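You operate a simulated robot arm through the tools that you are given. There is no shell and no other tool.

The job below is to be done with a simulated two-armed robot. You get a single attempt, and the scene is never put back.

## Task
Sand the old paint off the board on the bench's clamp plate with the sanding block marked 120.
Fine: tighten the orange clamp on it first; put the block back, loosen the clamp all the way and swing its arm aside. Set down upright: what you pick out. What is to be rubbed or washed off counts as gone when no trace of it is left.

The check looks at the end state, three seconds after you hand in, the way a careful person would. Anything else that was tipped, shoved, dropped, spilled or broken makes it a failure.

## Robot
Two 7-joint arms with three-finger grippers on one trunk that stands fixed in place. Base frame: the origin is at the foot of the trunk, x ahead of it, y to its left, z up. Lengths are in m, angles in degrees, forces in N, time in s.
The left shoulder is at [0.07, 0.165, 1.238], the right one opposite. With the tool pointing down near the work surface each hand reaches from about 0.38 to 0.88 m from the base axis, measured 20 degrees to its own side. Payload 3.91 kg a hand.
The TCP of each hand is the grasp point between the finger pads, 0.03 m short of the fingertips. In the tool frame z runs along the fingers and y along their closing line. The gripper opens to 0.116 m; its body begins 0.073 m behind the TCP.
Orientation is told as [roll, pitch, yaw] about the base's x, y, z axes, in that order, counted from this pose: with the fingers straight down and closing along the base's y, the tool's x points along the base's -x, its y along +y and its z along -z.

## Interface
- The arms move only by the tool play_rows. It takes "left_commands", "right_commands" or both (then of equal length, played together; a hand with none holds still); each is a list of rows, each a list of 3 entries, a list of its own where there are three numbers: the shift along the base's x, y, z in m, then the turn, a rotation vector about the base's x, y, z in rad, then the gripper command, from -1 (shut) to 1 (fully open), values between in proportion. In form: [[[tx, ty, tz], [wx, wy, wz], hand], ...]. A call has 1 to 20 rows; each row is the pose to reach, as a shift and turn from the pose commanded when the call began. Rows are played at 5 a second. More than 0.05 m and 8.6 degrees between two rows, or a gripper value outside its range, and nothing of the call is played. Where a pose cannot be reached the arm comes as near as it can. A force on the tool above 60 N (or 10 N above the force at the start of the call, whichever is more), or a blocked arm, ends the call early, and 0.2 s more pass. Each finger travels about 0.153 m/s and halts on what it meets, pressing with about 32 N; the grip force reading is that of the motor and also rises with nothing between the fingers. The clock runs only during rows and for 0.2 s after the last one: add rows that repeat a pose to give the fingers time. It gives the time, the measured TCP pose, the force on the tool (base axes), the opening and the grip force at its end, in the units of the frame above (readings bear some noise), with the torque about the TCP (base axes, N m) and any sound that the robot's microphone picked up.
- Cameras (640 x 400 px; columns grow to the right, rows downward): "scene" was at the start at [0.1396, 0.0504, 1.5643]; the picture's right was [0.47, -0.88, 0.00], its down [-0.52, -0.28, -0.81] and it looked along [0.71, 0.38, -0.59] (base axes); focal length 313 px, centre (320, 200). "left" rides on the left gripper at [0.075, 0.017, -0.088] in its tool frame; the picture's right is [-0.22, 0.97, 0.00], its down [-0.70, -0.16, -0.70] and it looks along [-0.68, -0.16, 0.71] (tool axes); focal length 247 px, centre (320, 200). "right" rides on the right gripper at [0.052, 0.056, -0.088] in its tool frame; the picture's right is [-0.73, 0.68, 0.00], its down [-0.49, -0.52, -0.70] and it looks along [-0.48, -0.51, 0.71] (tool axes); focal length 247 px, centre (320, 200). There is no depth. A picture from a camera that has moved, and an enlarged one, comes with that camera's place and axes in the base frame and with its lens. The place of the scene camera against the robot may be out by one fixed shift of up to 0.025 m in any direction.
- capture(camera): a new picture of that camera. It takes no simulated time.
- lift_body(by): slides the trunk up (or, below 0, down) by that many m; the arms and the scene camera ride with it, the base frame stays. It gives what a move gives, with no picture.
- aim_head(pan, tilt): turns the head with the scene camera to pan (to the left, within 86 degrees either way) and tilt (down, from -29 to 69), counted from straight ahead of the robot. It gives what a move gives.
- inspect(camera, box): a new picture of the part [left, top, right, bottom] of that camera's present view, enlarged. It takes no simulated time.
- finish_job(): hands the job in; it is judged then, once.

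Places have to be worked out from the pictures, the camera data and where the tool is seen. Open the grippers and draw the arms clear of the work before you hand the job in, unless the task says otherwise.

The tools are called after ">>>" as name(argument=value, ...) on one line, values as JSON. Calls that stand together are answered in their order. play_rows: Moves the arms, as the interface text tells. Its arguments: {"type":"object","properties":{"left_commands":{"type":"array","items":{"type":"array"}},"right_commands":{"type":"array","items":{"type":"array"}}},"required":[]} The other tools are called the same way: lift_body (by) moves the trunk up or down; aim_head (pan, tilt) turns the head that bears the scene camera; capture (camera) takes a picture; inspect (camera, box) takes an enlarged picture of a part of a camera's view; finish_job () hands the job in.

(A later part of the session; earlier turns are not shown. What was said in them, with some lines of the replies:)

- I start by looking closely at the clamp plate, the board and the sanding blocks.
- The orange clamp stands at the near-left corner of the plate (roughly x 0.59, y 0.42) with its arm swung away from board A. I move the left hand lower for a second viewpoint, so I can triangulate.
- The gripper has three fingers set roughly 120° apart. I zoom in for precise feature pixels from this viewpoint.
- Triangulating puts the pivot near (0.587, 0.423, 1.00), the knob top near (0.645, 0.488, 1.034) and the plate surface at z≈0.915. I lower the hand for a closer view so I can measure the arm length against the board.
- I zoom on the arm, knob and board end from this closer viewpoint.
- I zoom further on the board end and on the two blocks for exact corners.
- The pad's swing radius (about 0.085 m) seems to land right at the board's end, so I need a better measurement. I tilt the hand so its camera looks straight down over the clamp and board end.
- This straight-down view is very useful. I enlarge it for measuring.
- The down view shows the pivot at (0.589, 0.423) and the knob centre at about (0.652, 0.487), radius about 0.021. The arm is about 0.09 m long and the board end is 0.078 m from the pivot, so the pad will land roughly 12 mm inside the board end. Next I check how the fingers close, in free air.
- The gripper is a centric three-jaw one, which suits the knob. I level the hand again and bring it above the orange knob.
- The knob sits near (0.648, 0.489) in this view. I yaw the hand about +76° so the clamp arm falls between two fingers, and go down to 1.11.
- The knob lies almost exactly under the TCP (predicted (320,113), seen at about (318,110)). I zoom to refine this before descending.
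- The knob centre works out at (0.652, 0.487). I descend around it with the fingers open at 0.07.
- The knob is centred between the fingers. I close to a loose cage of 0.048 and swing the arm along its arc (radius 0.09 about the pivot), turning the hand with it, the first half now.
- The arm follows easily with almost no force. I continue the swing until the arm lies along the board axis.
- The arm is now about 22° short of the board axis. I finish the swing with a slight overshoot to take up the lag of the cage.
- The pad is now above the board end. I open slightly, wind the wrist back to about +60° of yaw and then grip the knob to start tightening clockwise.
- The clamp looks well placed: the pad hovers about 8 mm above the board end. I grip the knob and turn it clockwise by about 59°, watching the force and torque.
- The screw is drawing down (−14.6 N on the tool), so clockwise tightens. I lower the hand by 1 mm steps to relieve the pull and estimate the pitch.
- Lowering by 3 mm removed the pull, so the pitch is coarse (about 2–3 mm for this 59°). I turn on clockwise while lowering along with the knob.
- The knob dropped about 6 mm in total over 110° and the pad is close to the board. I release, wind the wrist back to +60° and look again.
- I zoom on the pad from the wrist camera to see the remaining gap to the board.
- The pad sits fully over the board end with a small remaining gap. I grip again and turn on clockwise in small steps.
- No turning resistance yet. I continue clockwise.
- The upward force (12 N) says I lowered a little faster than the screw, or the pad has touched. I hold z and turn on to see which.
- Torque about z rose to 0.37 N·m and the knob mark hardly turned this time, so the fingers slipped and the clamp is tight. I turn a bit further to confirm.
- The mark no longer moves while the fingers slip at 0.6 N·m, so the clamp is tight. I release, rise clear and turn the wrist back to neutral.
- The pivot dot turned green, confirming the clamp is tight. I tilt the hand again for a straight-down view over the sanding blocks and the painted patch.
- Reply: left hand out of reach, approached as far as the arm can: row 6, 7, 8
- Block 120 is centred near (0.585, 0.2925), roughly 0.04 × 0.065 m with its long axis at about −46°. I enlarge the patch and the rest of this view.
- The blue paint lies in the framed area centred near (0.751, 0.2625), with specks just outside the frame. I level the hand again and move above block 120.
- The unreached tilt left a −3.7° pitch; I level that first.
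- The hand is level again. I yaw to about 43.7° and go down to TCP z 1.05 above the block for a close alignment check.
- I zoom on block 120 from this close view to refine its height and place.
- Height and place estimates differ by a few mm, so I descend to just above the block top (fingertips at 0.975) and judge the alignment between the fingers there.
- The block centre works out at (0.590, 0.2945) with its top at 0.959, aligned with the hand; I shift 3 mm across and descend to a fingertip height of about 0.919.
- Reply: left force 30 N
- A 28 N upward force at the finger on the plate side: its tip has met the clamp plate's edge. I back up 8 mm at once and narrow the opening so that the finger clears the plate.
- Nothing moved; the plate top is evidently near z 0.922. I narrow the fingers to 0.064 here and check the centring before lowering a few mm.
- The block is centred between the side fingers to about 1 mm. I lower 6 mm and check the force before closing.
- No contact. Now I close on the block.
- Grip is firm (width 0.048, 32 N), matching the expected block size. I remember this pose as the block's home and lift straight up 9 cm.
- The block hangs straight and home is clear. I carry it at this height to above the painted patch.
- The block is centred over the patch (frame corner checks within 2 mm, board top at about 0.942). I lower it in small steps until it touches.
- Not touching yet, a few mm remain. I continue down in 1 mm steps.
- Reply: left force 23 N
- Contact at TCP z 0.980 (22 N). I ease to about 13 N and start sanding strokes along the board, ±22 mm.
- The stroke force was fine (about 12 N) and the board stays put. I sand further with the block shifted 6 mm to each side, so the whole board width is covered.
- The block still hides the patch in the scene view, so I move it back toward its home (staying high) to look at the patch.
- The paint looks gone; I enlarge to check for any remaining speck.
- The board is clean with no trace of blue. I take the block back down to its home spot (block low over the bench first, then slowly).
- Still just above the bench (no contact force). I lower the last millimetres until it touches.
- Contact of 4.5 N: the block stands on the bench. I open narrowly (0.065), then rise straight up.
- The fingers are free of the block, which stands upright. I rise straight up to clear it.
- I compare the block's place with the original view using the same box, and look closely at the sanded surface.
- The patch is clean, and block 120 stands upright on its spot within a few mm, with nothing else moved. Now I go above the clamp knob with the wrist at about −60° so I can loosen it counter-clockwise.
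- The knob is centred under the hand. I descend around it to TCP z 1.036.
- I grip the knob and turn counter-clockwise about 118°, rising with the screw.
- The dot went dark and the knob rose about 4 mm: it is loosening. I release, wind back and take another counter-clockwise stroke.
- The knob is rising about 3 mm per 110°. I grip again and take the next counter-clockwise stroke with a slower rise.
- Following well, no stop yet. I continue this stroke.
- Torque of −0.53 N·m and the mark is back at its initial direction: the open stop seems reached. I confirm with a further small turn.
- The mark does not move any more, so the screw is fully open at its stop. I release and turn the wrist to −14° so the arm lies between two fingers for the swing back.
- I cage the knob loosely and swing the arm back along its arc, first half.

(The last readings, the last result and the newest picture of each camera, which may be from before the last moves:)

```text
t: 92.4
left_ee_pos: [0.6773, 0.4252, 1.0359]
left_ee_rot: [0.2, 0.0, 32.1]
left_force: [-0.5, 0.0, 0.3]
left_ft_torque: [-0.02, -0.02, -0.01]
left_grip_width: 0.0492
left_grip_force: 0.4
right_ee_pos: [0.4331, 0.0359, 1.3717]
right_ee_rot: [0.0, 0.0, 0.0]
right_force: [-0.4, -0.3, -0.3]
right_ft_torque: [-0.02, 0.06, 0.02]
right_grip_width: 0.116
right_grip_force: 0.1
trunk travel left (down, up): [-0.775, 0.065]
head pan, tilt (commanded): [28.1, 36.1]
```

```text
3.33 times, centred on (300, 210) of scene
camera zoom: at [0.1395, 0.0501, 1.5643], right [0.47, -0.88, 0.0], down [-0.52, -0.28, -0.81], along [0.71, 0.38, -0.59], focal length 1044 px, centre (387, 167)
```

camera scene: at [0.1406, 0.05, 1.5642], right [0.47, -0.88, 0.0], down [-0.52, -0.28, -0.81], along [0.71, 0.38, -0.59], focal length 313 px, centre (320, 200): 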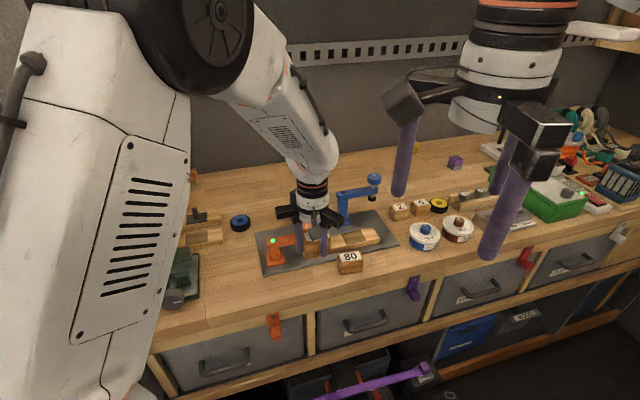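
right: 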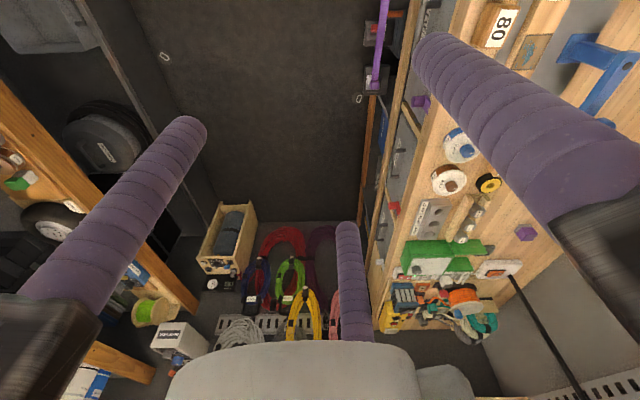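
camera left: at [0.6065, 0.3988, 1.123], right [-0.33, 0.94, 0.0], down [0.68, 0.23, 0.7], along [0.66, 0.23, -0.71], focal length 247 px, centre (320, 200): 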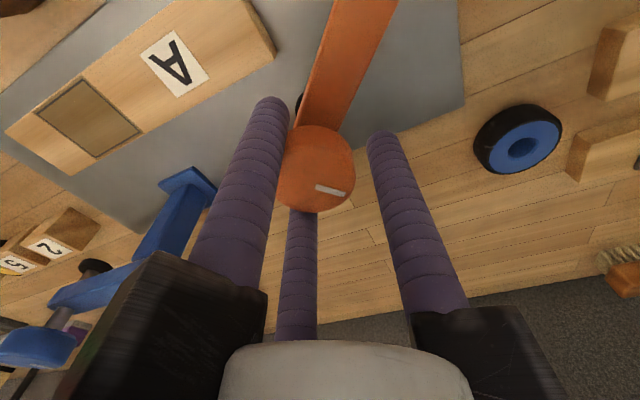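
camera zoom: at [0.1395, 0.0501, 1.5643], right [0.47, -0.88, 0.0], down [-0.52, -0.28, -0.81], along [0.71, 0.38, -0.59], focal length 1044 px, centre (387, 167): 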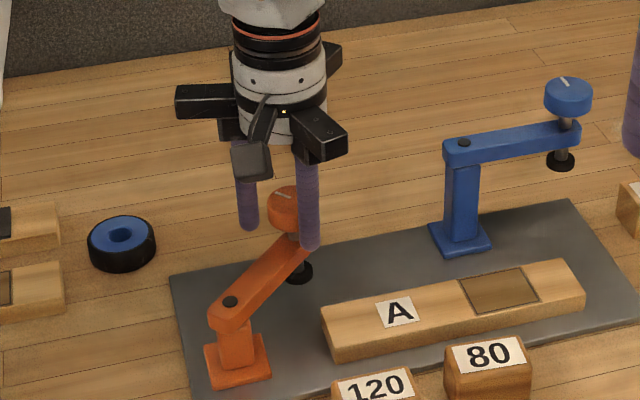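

The arm follows and the board stays put. I swing the second half back to the original direction.

>>> play_rows(left_commands=[[[-0.001, 0.012, 0], [0, 0, 0.1338], -0.17], [[-0.0037, 0.0237, 0], [0, 0, 0.2676], -0.17], [[-0.0078, 0.035, 0], [0, 0, 0.4014], -0.17], [[-0.0135, 0.0457, 0], [0, 0, 0.5352], -0.17], [[-0.0205, 0.0554, 0], [0, 0, 0.669], -0.17], [[-0.0287, 0.0642, 0], [0, 0, 0.8028], -0.17], [[-0.0287, 0.0642, 0], [0, 0, 0.8028], -0.17]])

>>> capture(camera="left")

>>> inspect(camera="scene", box=[220, 150, 380, 270])

```text
t: 94.0
left_ee_pos: [0.6501, 0.4896, 1.034]
left_ee_rot: [0.2, 0.0, 78.1]
left_force: [0.3, 0.6, -0.1]
left_ft_torque: [0.0, -0.03, -0.03]
left_grip_width: 0.0484
left_grip_force: 0.0
right_ee_pos: [0.4329, 0.0361, 1.3703]
right_ee_rot: [0.0, 0.0, 0.0]
right_force: [0.9, 0.2, -0.3]
right_ft_torque: [-0.03, -0.01, 0.02]
right_grip_width: 0.1158
right_grip_force: 0.1
trunk travel left (down, up): [-0.775, 0.065]
head pan, tilt (commanded): [28.1, 36.1]
```

```text
taken
camera left: at [0.6178, 0.4187, 1.1234], right [-0.91, 0.42, 0.0], down [0.3, 0.65, 0.7], along [0.29, 0.64, -0.71], focal length 247 px, centre (320, 200)
```

left: 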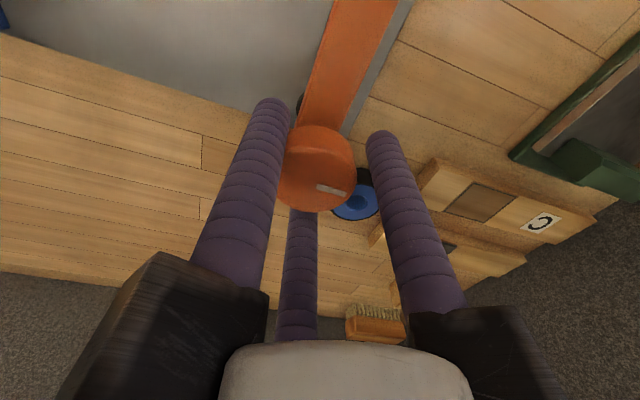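

```text
3.33 times, centred on (300, 210) of scene
camera zoom: at [0.1398, 0.0502, 1.5642], right [0.47, -0.88, 0.0], down [-0.52, -0.28, -0.81], along [0.71, 0.38, -0.59], focal length 1044 px, centre (387, 167)
```

zoom: 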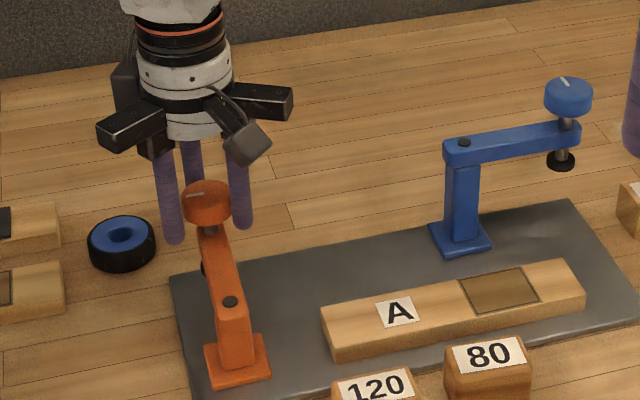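

The arm is back aside where it began. I open the fingers, rise and compare the knob's mark with the initial view.

>>> play_rows(left_commands=[[[0, 0, 0], [0, 0, 0], 0.2], [[0, 0, 0], [0, 0, -0.03], 0.2], [[0, 0, 0.025], [0, 0, -0.042], 0.2], [[0, 0, 0.055], [0, 0, -0.042], 0.2], [[0, 0, 0.075], [0, 0, -0.042], 0.2], [[0, 0, 0.075], [0, 0, -0.042], 0.2]])

>>> inspect(camera="left", box=[270, 50, 370, 150])

>>> capture(camera="scene")

```text
t: 95.4
left_ee_pos: [0.6498, 0.4906, 1.1113]
left_ee_rot: [0.1, 0.0, 75.5]
left_force: [-0.1, 0.1, -0.8]
left_ft_torque: [-0.02, 0.01, 0.03]
left_grip_width: 0.07
left_grip_force: 0.0
right_ee_pos: [0.433, 0.0358, 1.3711]
right_ee_rot: [0.0, 0.1, 0.0]
right_force: [0.2, 0.6, 0.4]
right_ft_torque: [0.03, 0.04, 0.02]
right_grip_width: 0.1159
right_grip_force: 0.0
trunk travel left (down, up): [-0.775, 0.065]
head pan, tilt (commanded): [28.1, 36.1]
```

```text
4.00 times, centred on (320, 100) of left
camera zoom: at [0.6152, 0.4208, 1.1992], right [-0.89, 0.46, 0.0], down [0.33, 0.63, 0.7], along [0.32, 0.62, -0.71], focal length 988 px, centre (320, 600)
```

zoom: 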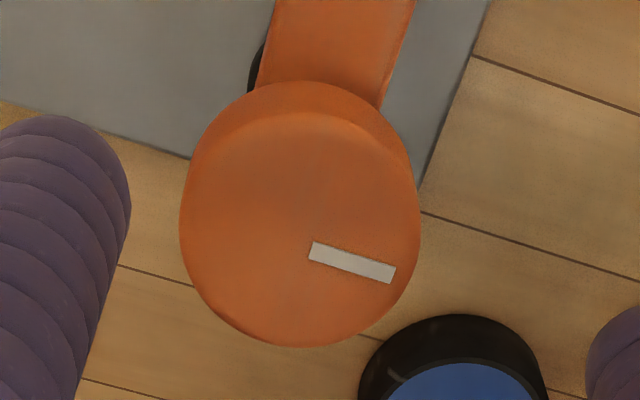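

```text
taken
camera scene: at [0.1398, 0.0506, 1.5642], right [0.47, -0.88, 0.0], down [-0.52, -0.28, -0.81], along [0.71, 0.38, -0.59], focal length 313 px, centre (320, 200)
```

scene: 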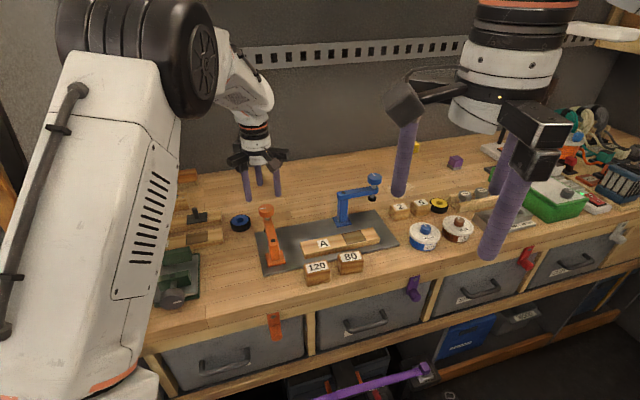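

The arm and knob match the start to within a couple of degrees. To be sure the screw is at its open stop, I'll nudge the knob counter-clockwise once more here; first I centre and descend.

>>> play_rows(left_commands=[[[0.0015, -0.0047, 0], [0, 0, -0.135], 0.2], [[0.0015, -0.0047, 0], [0, 0, -0.27], 0.2], [[0.0015, -0.0047, -0.025], [0, 0, -0.27], 0.2], [[0.0015, -0.0047, -0.05], [0, 0, -0.27], 0.2], [[0.0015, -0.0047, -0.065], [0, 0, -0.27], 0.2], [[0.0015, -0.0047, -0.071], [0, 0, -0.27], 0.2], [[0.0015, -0.0047, -0.071], [0, 0, -0.27], 0.2]])

>>> capture(camera="left")

```text
t: 97.0
left_ee_pos: [0.652, 0.4849, 1.0396]
left_ee_rot: [0.1, 0.1, 60.1]
left_force: [0.0, 0.8, 0.0]
left_ft_torque: [0.03, -0.01, -0.05]
left_grip_width: 0.0696
left_grip_force: 0.0
right_ee_pos: [0.4325, 0.0365, 1.3714]
right_ee_rot: [-0.1, 0.0, 0.0]
right_force: [0.4, 0.0, 0.9]
right_ft_torque: [-0.02, -0.02, 0.01]
right_grip_width: 0.1161
right_grip_force: 0.1
trunk travel left (down, up): [-0.775, 0.065]
head pan, tilt (commanded): [28.1, 36.1]
```

```text
taken
camera left: at [0.6004, 0.4273, 1.1283], right [-0.73, 0.68, 0.0], down [0.49, 0.52, 0.7], along [0.48, 0.51, -0.71], focal length 247 px, centre (320, 200)
```

left: 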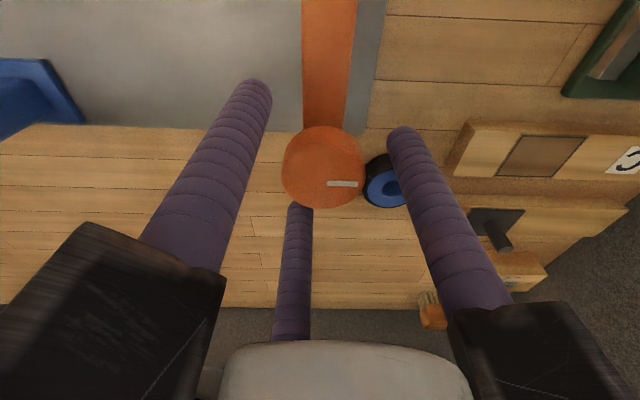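

The knob is centred between the fingers. I grip and nudge counter-clockwise by about 17°, watching the torque.

>>> play_rows(left_commands=[[[0, 0, 0], [0, 0, 0], -0.4], [[0, 0, 0], [0, 0, 0], -1], [[0, 0, 0], [0, 0, 0.1], -1], [[0, 0, 0], [0, 0, 0.2], -1], [[0, 0, 0], [0, 0, 0.28], -1]])

>>> inspect(camera="scene", box=[240, 180, 320, 260])

```text
t: 98.2
left_ee_pos: [0.6517, 0.4858, 1.0404]
left_ee_rot: [0.0, -0.1, 76.2]
left_force: [5.3, 14.3, 9.9]
left_ft_torque: [0.55, -0.12, -0.48]
left_grip_width: 0.0409
left_grip_force: 45.2
right_ee_pos: [0.4315, 0.0364, 1.3712]
right_ee_rot: [0.0, 0.1, 0.0]
right_force: [0.2, -0.7, 1.1]
right_ft_torque: [-0.01, 0.01, -0.02]
right_grip_width: 0.1162
right_grip_force: 0.2
trunk travel left (down, up): [-0.775, 0.065]
head pan, tilt (commanded): [28.1, 36.1]
```

```text
5.00 times, centred on (280, 220) of scene
camera zoom: at [0.1393, 0.0523, 1.5643], right [0.47, -0.88, 0.0], down [-0.52, -0.28, -0.81], along [0.71, 0.38, -0.59], focal length 1566 px, centre (520, 100)
```

zoom: 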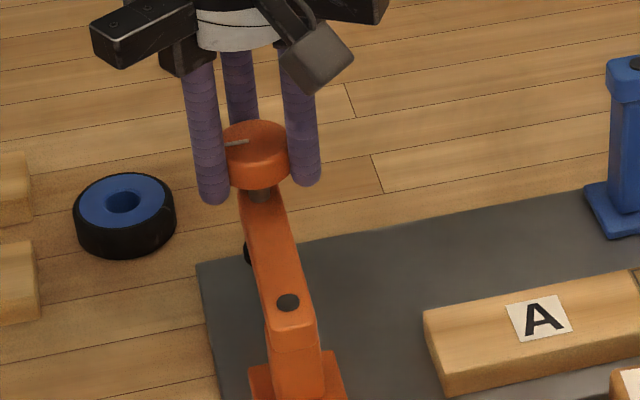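

Torque of −0.48 N·m confirms the open stop. I release and rise straight up.

>>> play_rows(left_commands=[[[0, 0, 0], [0, 0, 0], 0.2], [[0, 0, 0], [0, 0, 0], 0.2], [[0, 0, 0.025], [0, 0, 0], 0.2], [[0, 0, 0.06], [0, 0, 0], 0.2], [[0, 0, 0.1], [0, 0, 0], 0.2], [[0, 0, 0.14], [0, 0, 0], 0.2], [[0, 0, 0.16], [0, 0, 0], 0.2]])

>>> inspect(camera="scene", box=[220, 160, 420, 300])

>>> capture(camera="left")

```text
t: 99.8
left_ee_pos: [0.653, 0.4833, 1.1982]
left_ee_rot: [0.1, 0.0, 76.1]
left_force: [0.0, -0.4, 0.5]
left_ft_torque: [0.0, 0.0, -0.03]
left_grip_width: 0.0695
left_grip_force: 0.0
right_ee_pos: [0.4327, 0.0359, 1.3726]
right_ee_rot: [0.0, -0.1, -0.1]
right_force: [-0.4, -0.7, -0.9]
right_ft_torque: [0.03, 0.03, 0.0]
right_grip_width: 0.1161
right_grip_force: 0.1
trunk travel left (down, up): [-0.775, 0.065]
head pan, tilt (commanded): [28.1, 36.1]
```

```text
2.86 times, centred on (320, 230) of scene
camera zoom: at [0.1393, 0.0502, 1.5643], right [0.47, -0.88, 0.0], down [-0.52, -0.28, -0.81], along [0.71, 0.38, -0.59], focal length 895 px, centre (320, 114)
```

zoom: 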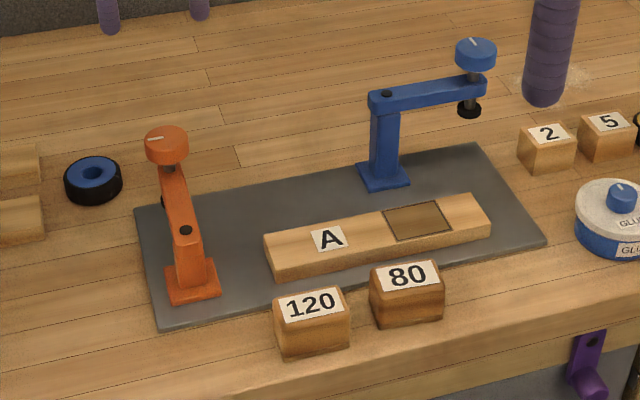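

```text
taken
camera left: at [0.6185, 0.415, 1.2872], right [-0.89, 0.45, 0.0], down [0.32, 0.64, 0.7], along [0.32, 0.62, -0.71], focal length 247 px, centre (320, 200)
```

left: 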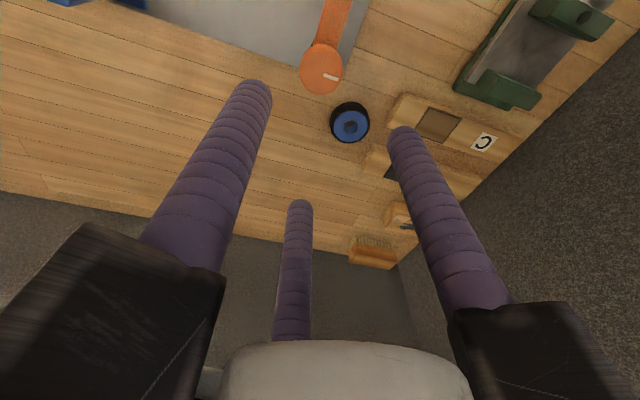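

Everything matches the starting picture: the clamp is swung aside and loose, the blocks and board are in place. On the way out I take a closer look at the sanded surface with the wrist camera.

>>> play_rows(left_commands=[[[-0.005, -0.015, 0], [0, 0, -0.133], 0.2], [[-0.01, -0.03, 0], [0, 0, -0.266], 0.2], [[-0.015, -0.05, 0], [0, 0, -0.399], 0.2], [[-0.02, -0.07, 0], [0, 0, -0.532], 0.3], [[-0.025, -0.09, 0], [0, 0, -0.665], 0.5], [[-0.03, -0.11, 0], [0, 0, -0.798], 0.7], [[-0.035, -0.13, -0.01], [0, 0, -0.931], 1], [[-0.04, -0.15, -0.03], [0, 0, -1.064], 1], [[-0.045, -0.17, -0.045], [0, 0, -1.197], 1], [[-0.05, -0.185, -0.06], [0, 0, -1.328], 1], [[-0.05, -0.185, -0.06], [0, 0, -1.328], 1]])

>>> capture(camera="left")

>>> inspect(camera="left", box=[270, 110, 370, 180])

```text
t: 102.2
left_ee_pos: [0.6022, 0.2981, 1.1392]
left_ee_rot: [0.0, 0.0, -0.1]
left_force: [-0.6, 0.3, -1.3]
left_ft_torque: [0.02, 0.0, -0.01]
left_grip_width: 0.116
left_grip_force: 0.0
right_ee_pos: [0.4329, 0.0355, 1.3716]
right_ee_rot: [0.0, 0.0, 0.0]
right_force: [0.3, -0.8, -0.2]
right_ft_torque: [-0.02, 0.0, -0.02]
right_grip_width: 0.1161
right_grip_force: 0.0
trunk travel left (down, up): [-0.775, 0.065]
head pan, tilt (commanded): [28.1, 36.1]
```

```text
taken
camera left: at [0.5272, 0.3148, 1.2271], right [0.23, 0.97, 0.0], down [0.7, -0.16, 0.7], along [0.68, -0.16, -0.71], focal length 247 px, centre (320, 200)
```

left: 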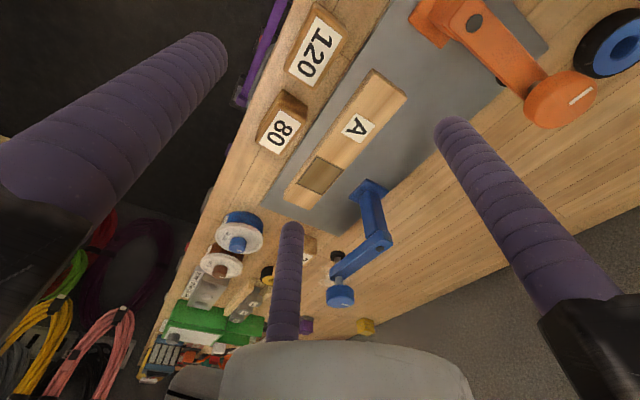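

```text
5.71 times, centred on (320, 145) of left
camera zoom: at [0.5272, 0.3148, 1.2271], right [0.23, 0.97, 0.0], down [0.7, -0.16, 0.7], along [0.68, -0.16, -0.71], focal length 1411 px, centre (320, 514)
```

zoom: 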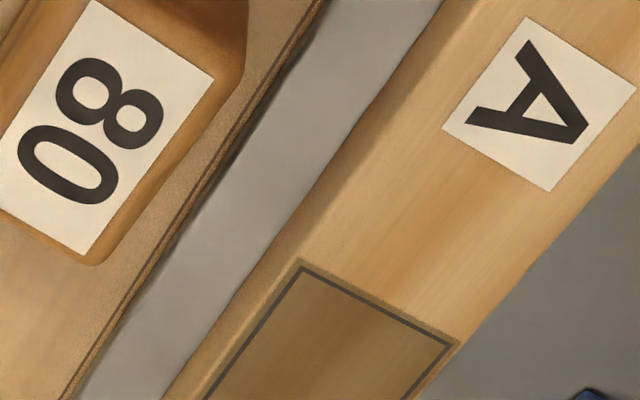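

>>> inspect(camera="left", box=[280, 145, 360, 215])

>>> inspect(camera="left", box=[255, 0, 355, 70])

```text
5.71 times, centred on (320, 180) of left
camera zoom: at [0.5272, 0.3148, 1.2271], right [0.23, 0.97, 0.0], down [0.7, -0.16, 0.7], along [0.68, -0.16, -0.71], focal length 1411 px, centre (320, 314)
```

zoom: 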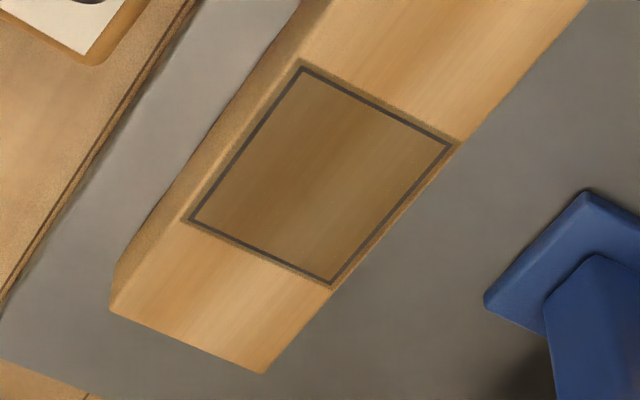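

```text
5.71 times, centred on (305, 35) of left
camera zoom: at [0.5272, 0.3148, 1.2271], right [0.23, 0.97, 0.0], down [0.7, -0.16, 0.7], along [0.68, -0.16, -0.71], focal length 1411 px, centre (406, 1143)
```

zoom: 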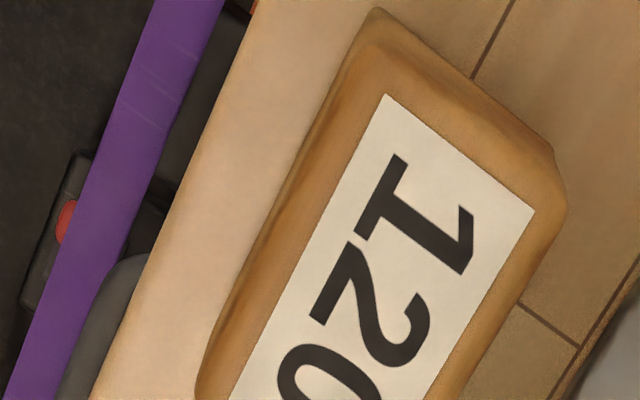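

The surface is spotless and block 120 stands upright. I draw the left arm back up to its starting place, gripper open.

>>> play_rows(left_commands=[[[0, 0, 0.04], [0, 0, 0], 1], [[-0.01, 0.01, 0.08], [0, 0, 0], 1], [[-0.03, 0.035, 0.11], [0, 0, 0], 1], [[-0.055, 0.065, 0.135], [0, 0, 0], 1], [[-0.08, 0.1, 0.155], [0, 0, 0], 1], [[-0.1, 0.135, 0.17], [0, 0, 0], 1], [[-0.12, 0.17, 0.18], [0, 0, 0], 1], [[-0.1356, 0.195, 0.185], [0, 0, 0], 1], [[-0.1356, 0.195, 0.185], [0, 0, 0], 1], [[-0.1356, 0.195, 0.185], [0, 0, 0], 1]])

>>> capture(camera="scene")

>>> inspect(camera="scene", box=[120, 150, 420, 320])

```text
t: 104.4
left_ee_pos: [0.4673, 0.4925, 1.3264]
left_ee_rot: [0.2, 0.0, 0.0]
left_force: [-0.4, 0.3, 0.9]
left_ft_torque: [0.01, 0.01, 0.0]
left_grip_width: 0.1161
left_grip_force: 0.0
right_ee_pos: [0.4329, 0.036, 1.371]
right_ee_rot: [0.0, 0.0, 0.1]
right_force: [-0.1, 0.4, -0.4]
right_ft_torque: [-0.03, 0.04, -0.04]
right_grip_width: 0.1159
right_grip_force: 0.0
trunk travel left (down, up): [-0.775, 0.065]
head pan, tilt (commanded): [28.1, 36.1]
```

```text
taken
camera scene: at [0.1394, 0.0508, 1.5643], right [0.47, -0.88, 0.0], down [-0.52, -0.28, -0.81], along [0.71, 0.38, -0.59], focal length 313 px, centre (320, 200)
```

scene: 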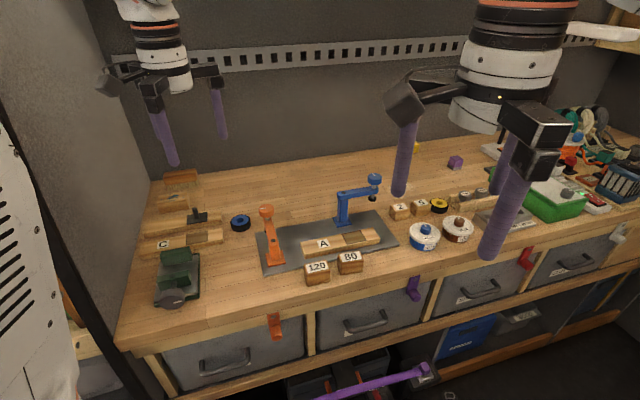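

```text
2.13 times, centred on (270, 235) of scene
camera zoom: at [0.1394, 0.0508, 1.5643], right [0.47, -0.88, 0.0], down [-0.52, -0.28, -0.81], along [0.71, 0.38, -0.59], focal length 668 px, centre (427, 125)
```

zoom: 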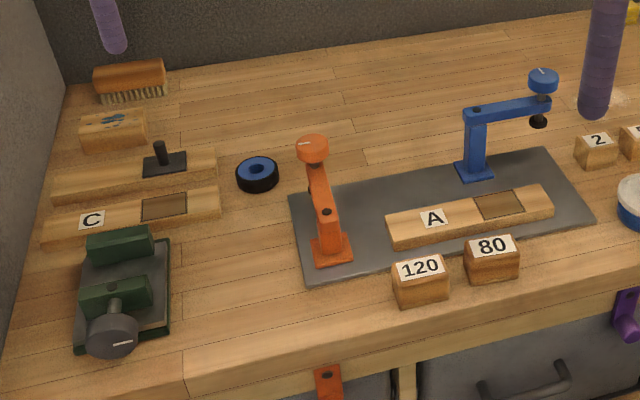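

The final picture shows board A clean, block 120 upright on its place and the orange clamp fully loosened and swung aside. Everything else is undisturbed, both arms are clear and the grippers are open, so I hand the job in.

>>> finish_job()

```text
The job is handed in.
```

The board is sanded and the job is handed in. Close-up views from the scene and wrist cameras show no trace of blue paint left, in the frame or around it.

- **Clamp while sanding:** I swung the orange clamp's arm over the end of board A and tightened it until its indicator turned green. The board did not move during sanding.
- **Sanding block:** I used the block marked 120 and set it back upright. It stands about 4 mm from its original spot.
- **Clamp afterwards:** I loosened the screw to its open stop and confirmed it there once more. The arm is swung back aside to where it began.
- **One contact:** while I was reaching for the block, a fingertip pressed the edge of the clamp plate at about 29 N. I backed off at once, and the pictures show nothing shifted.

Both arms are drawn clear with the grippers open, and nothing else on the bench was disturbed.
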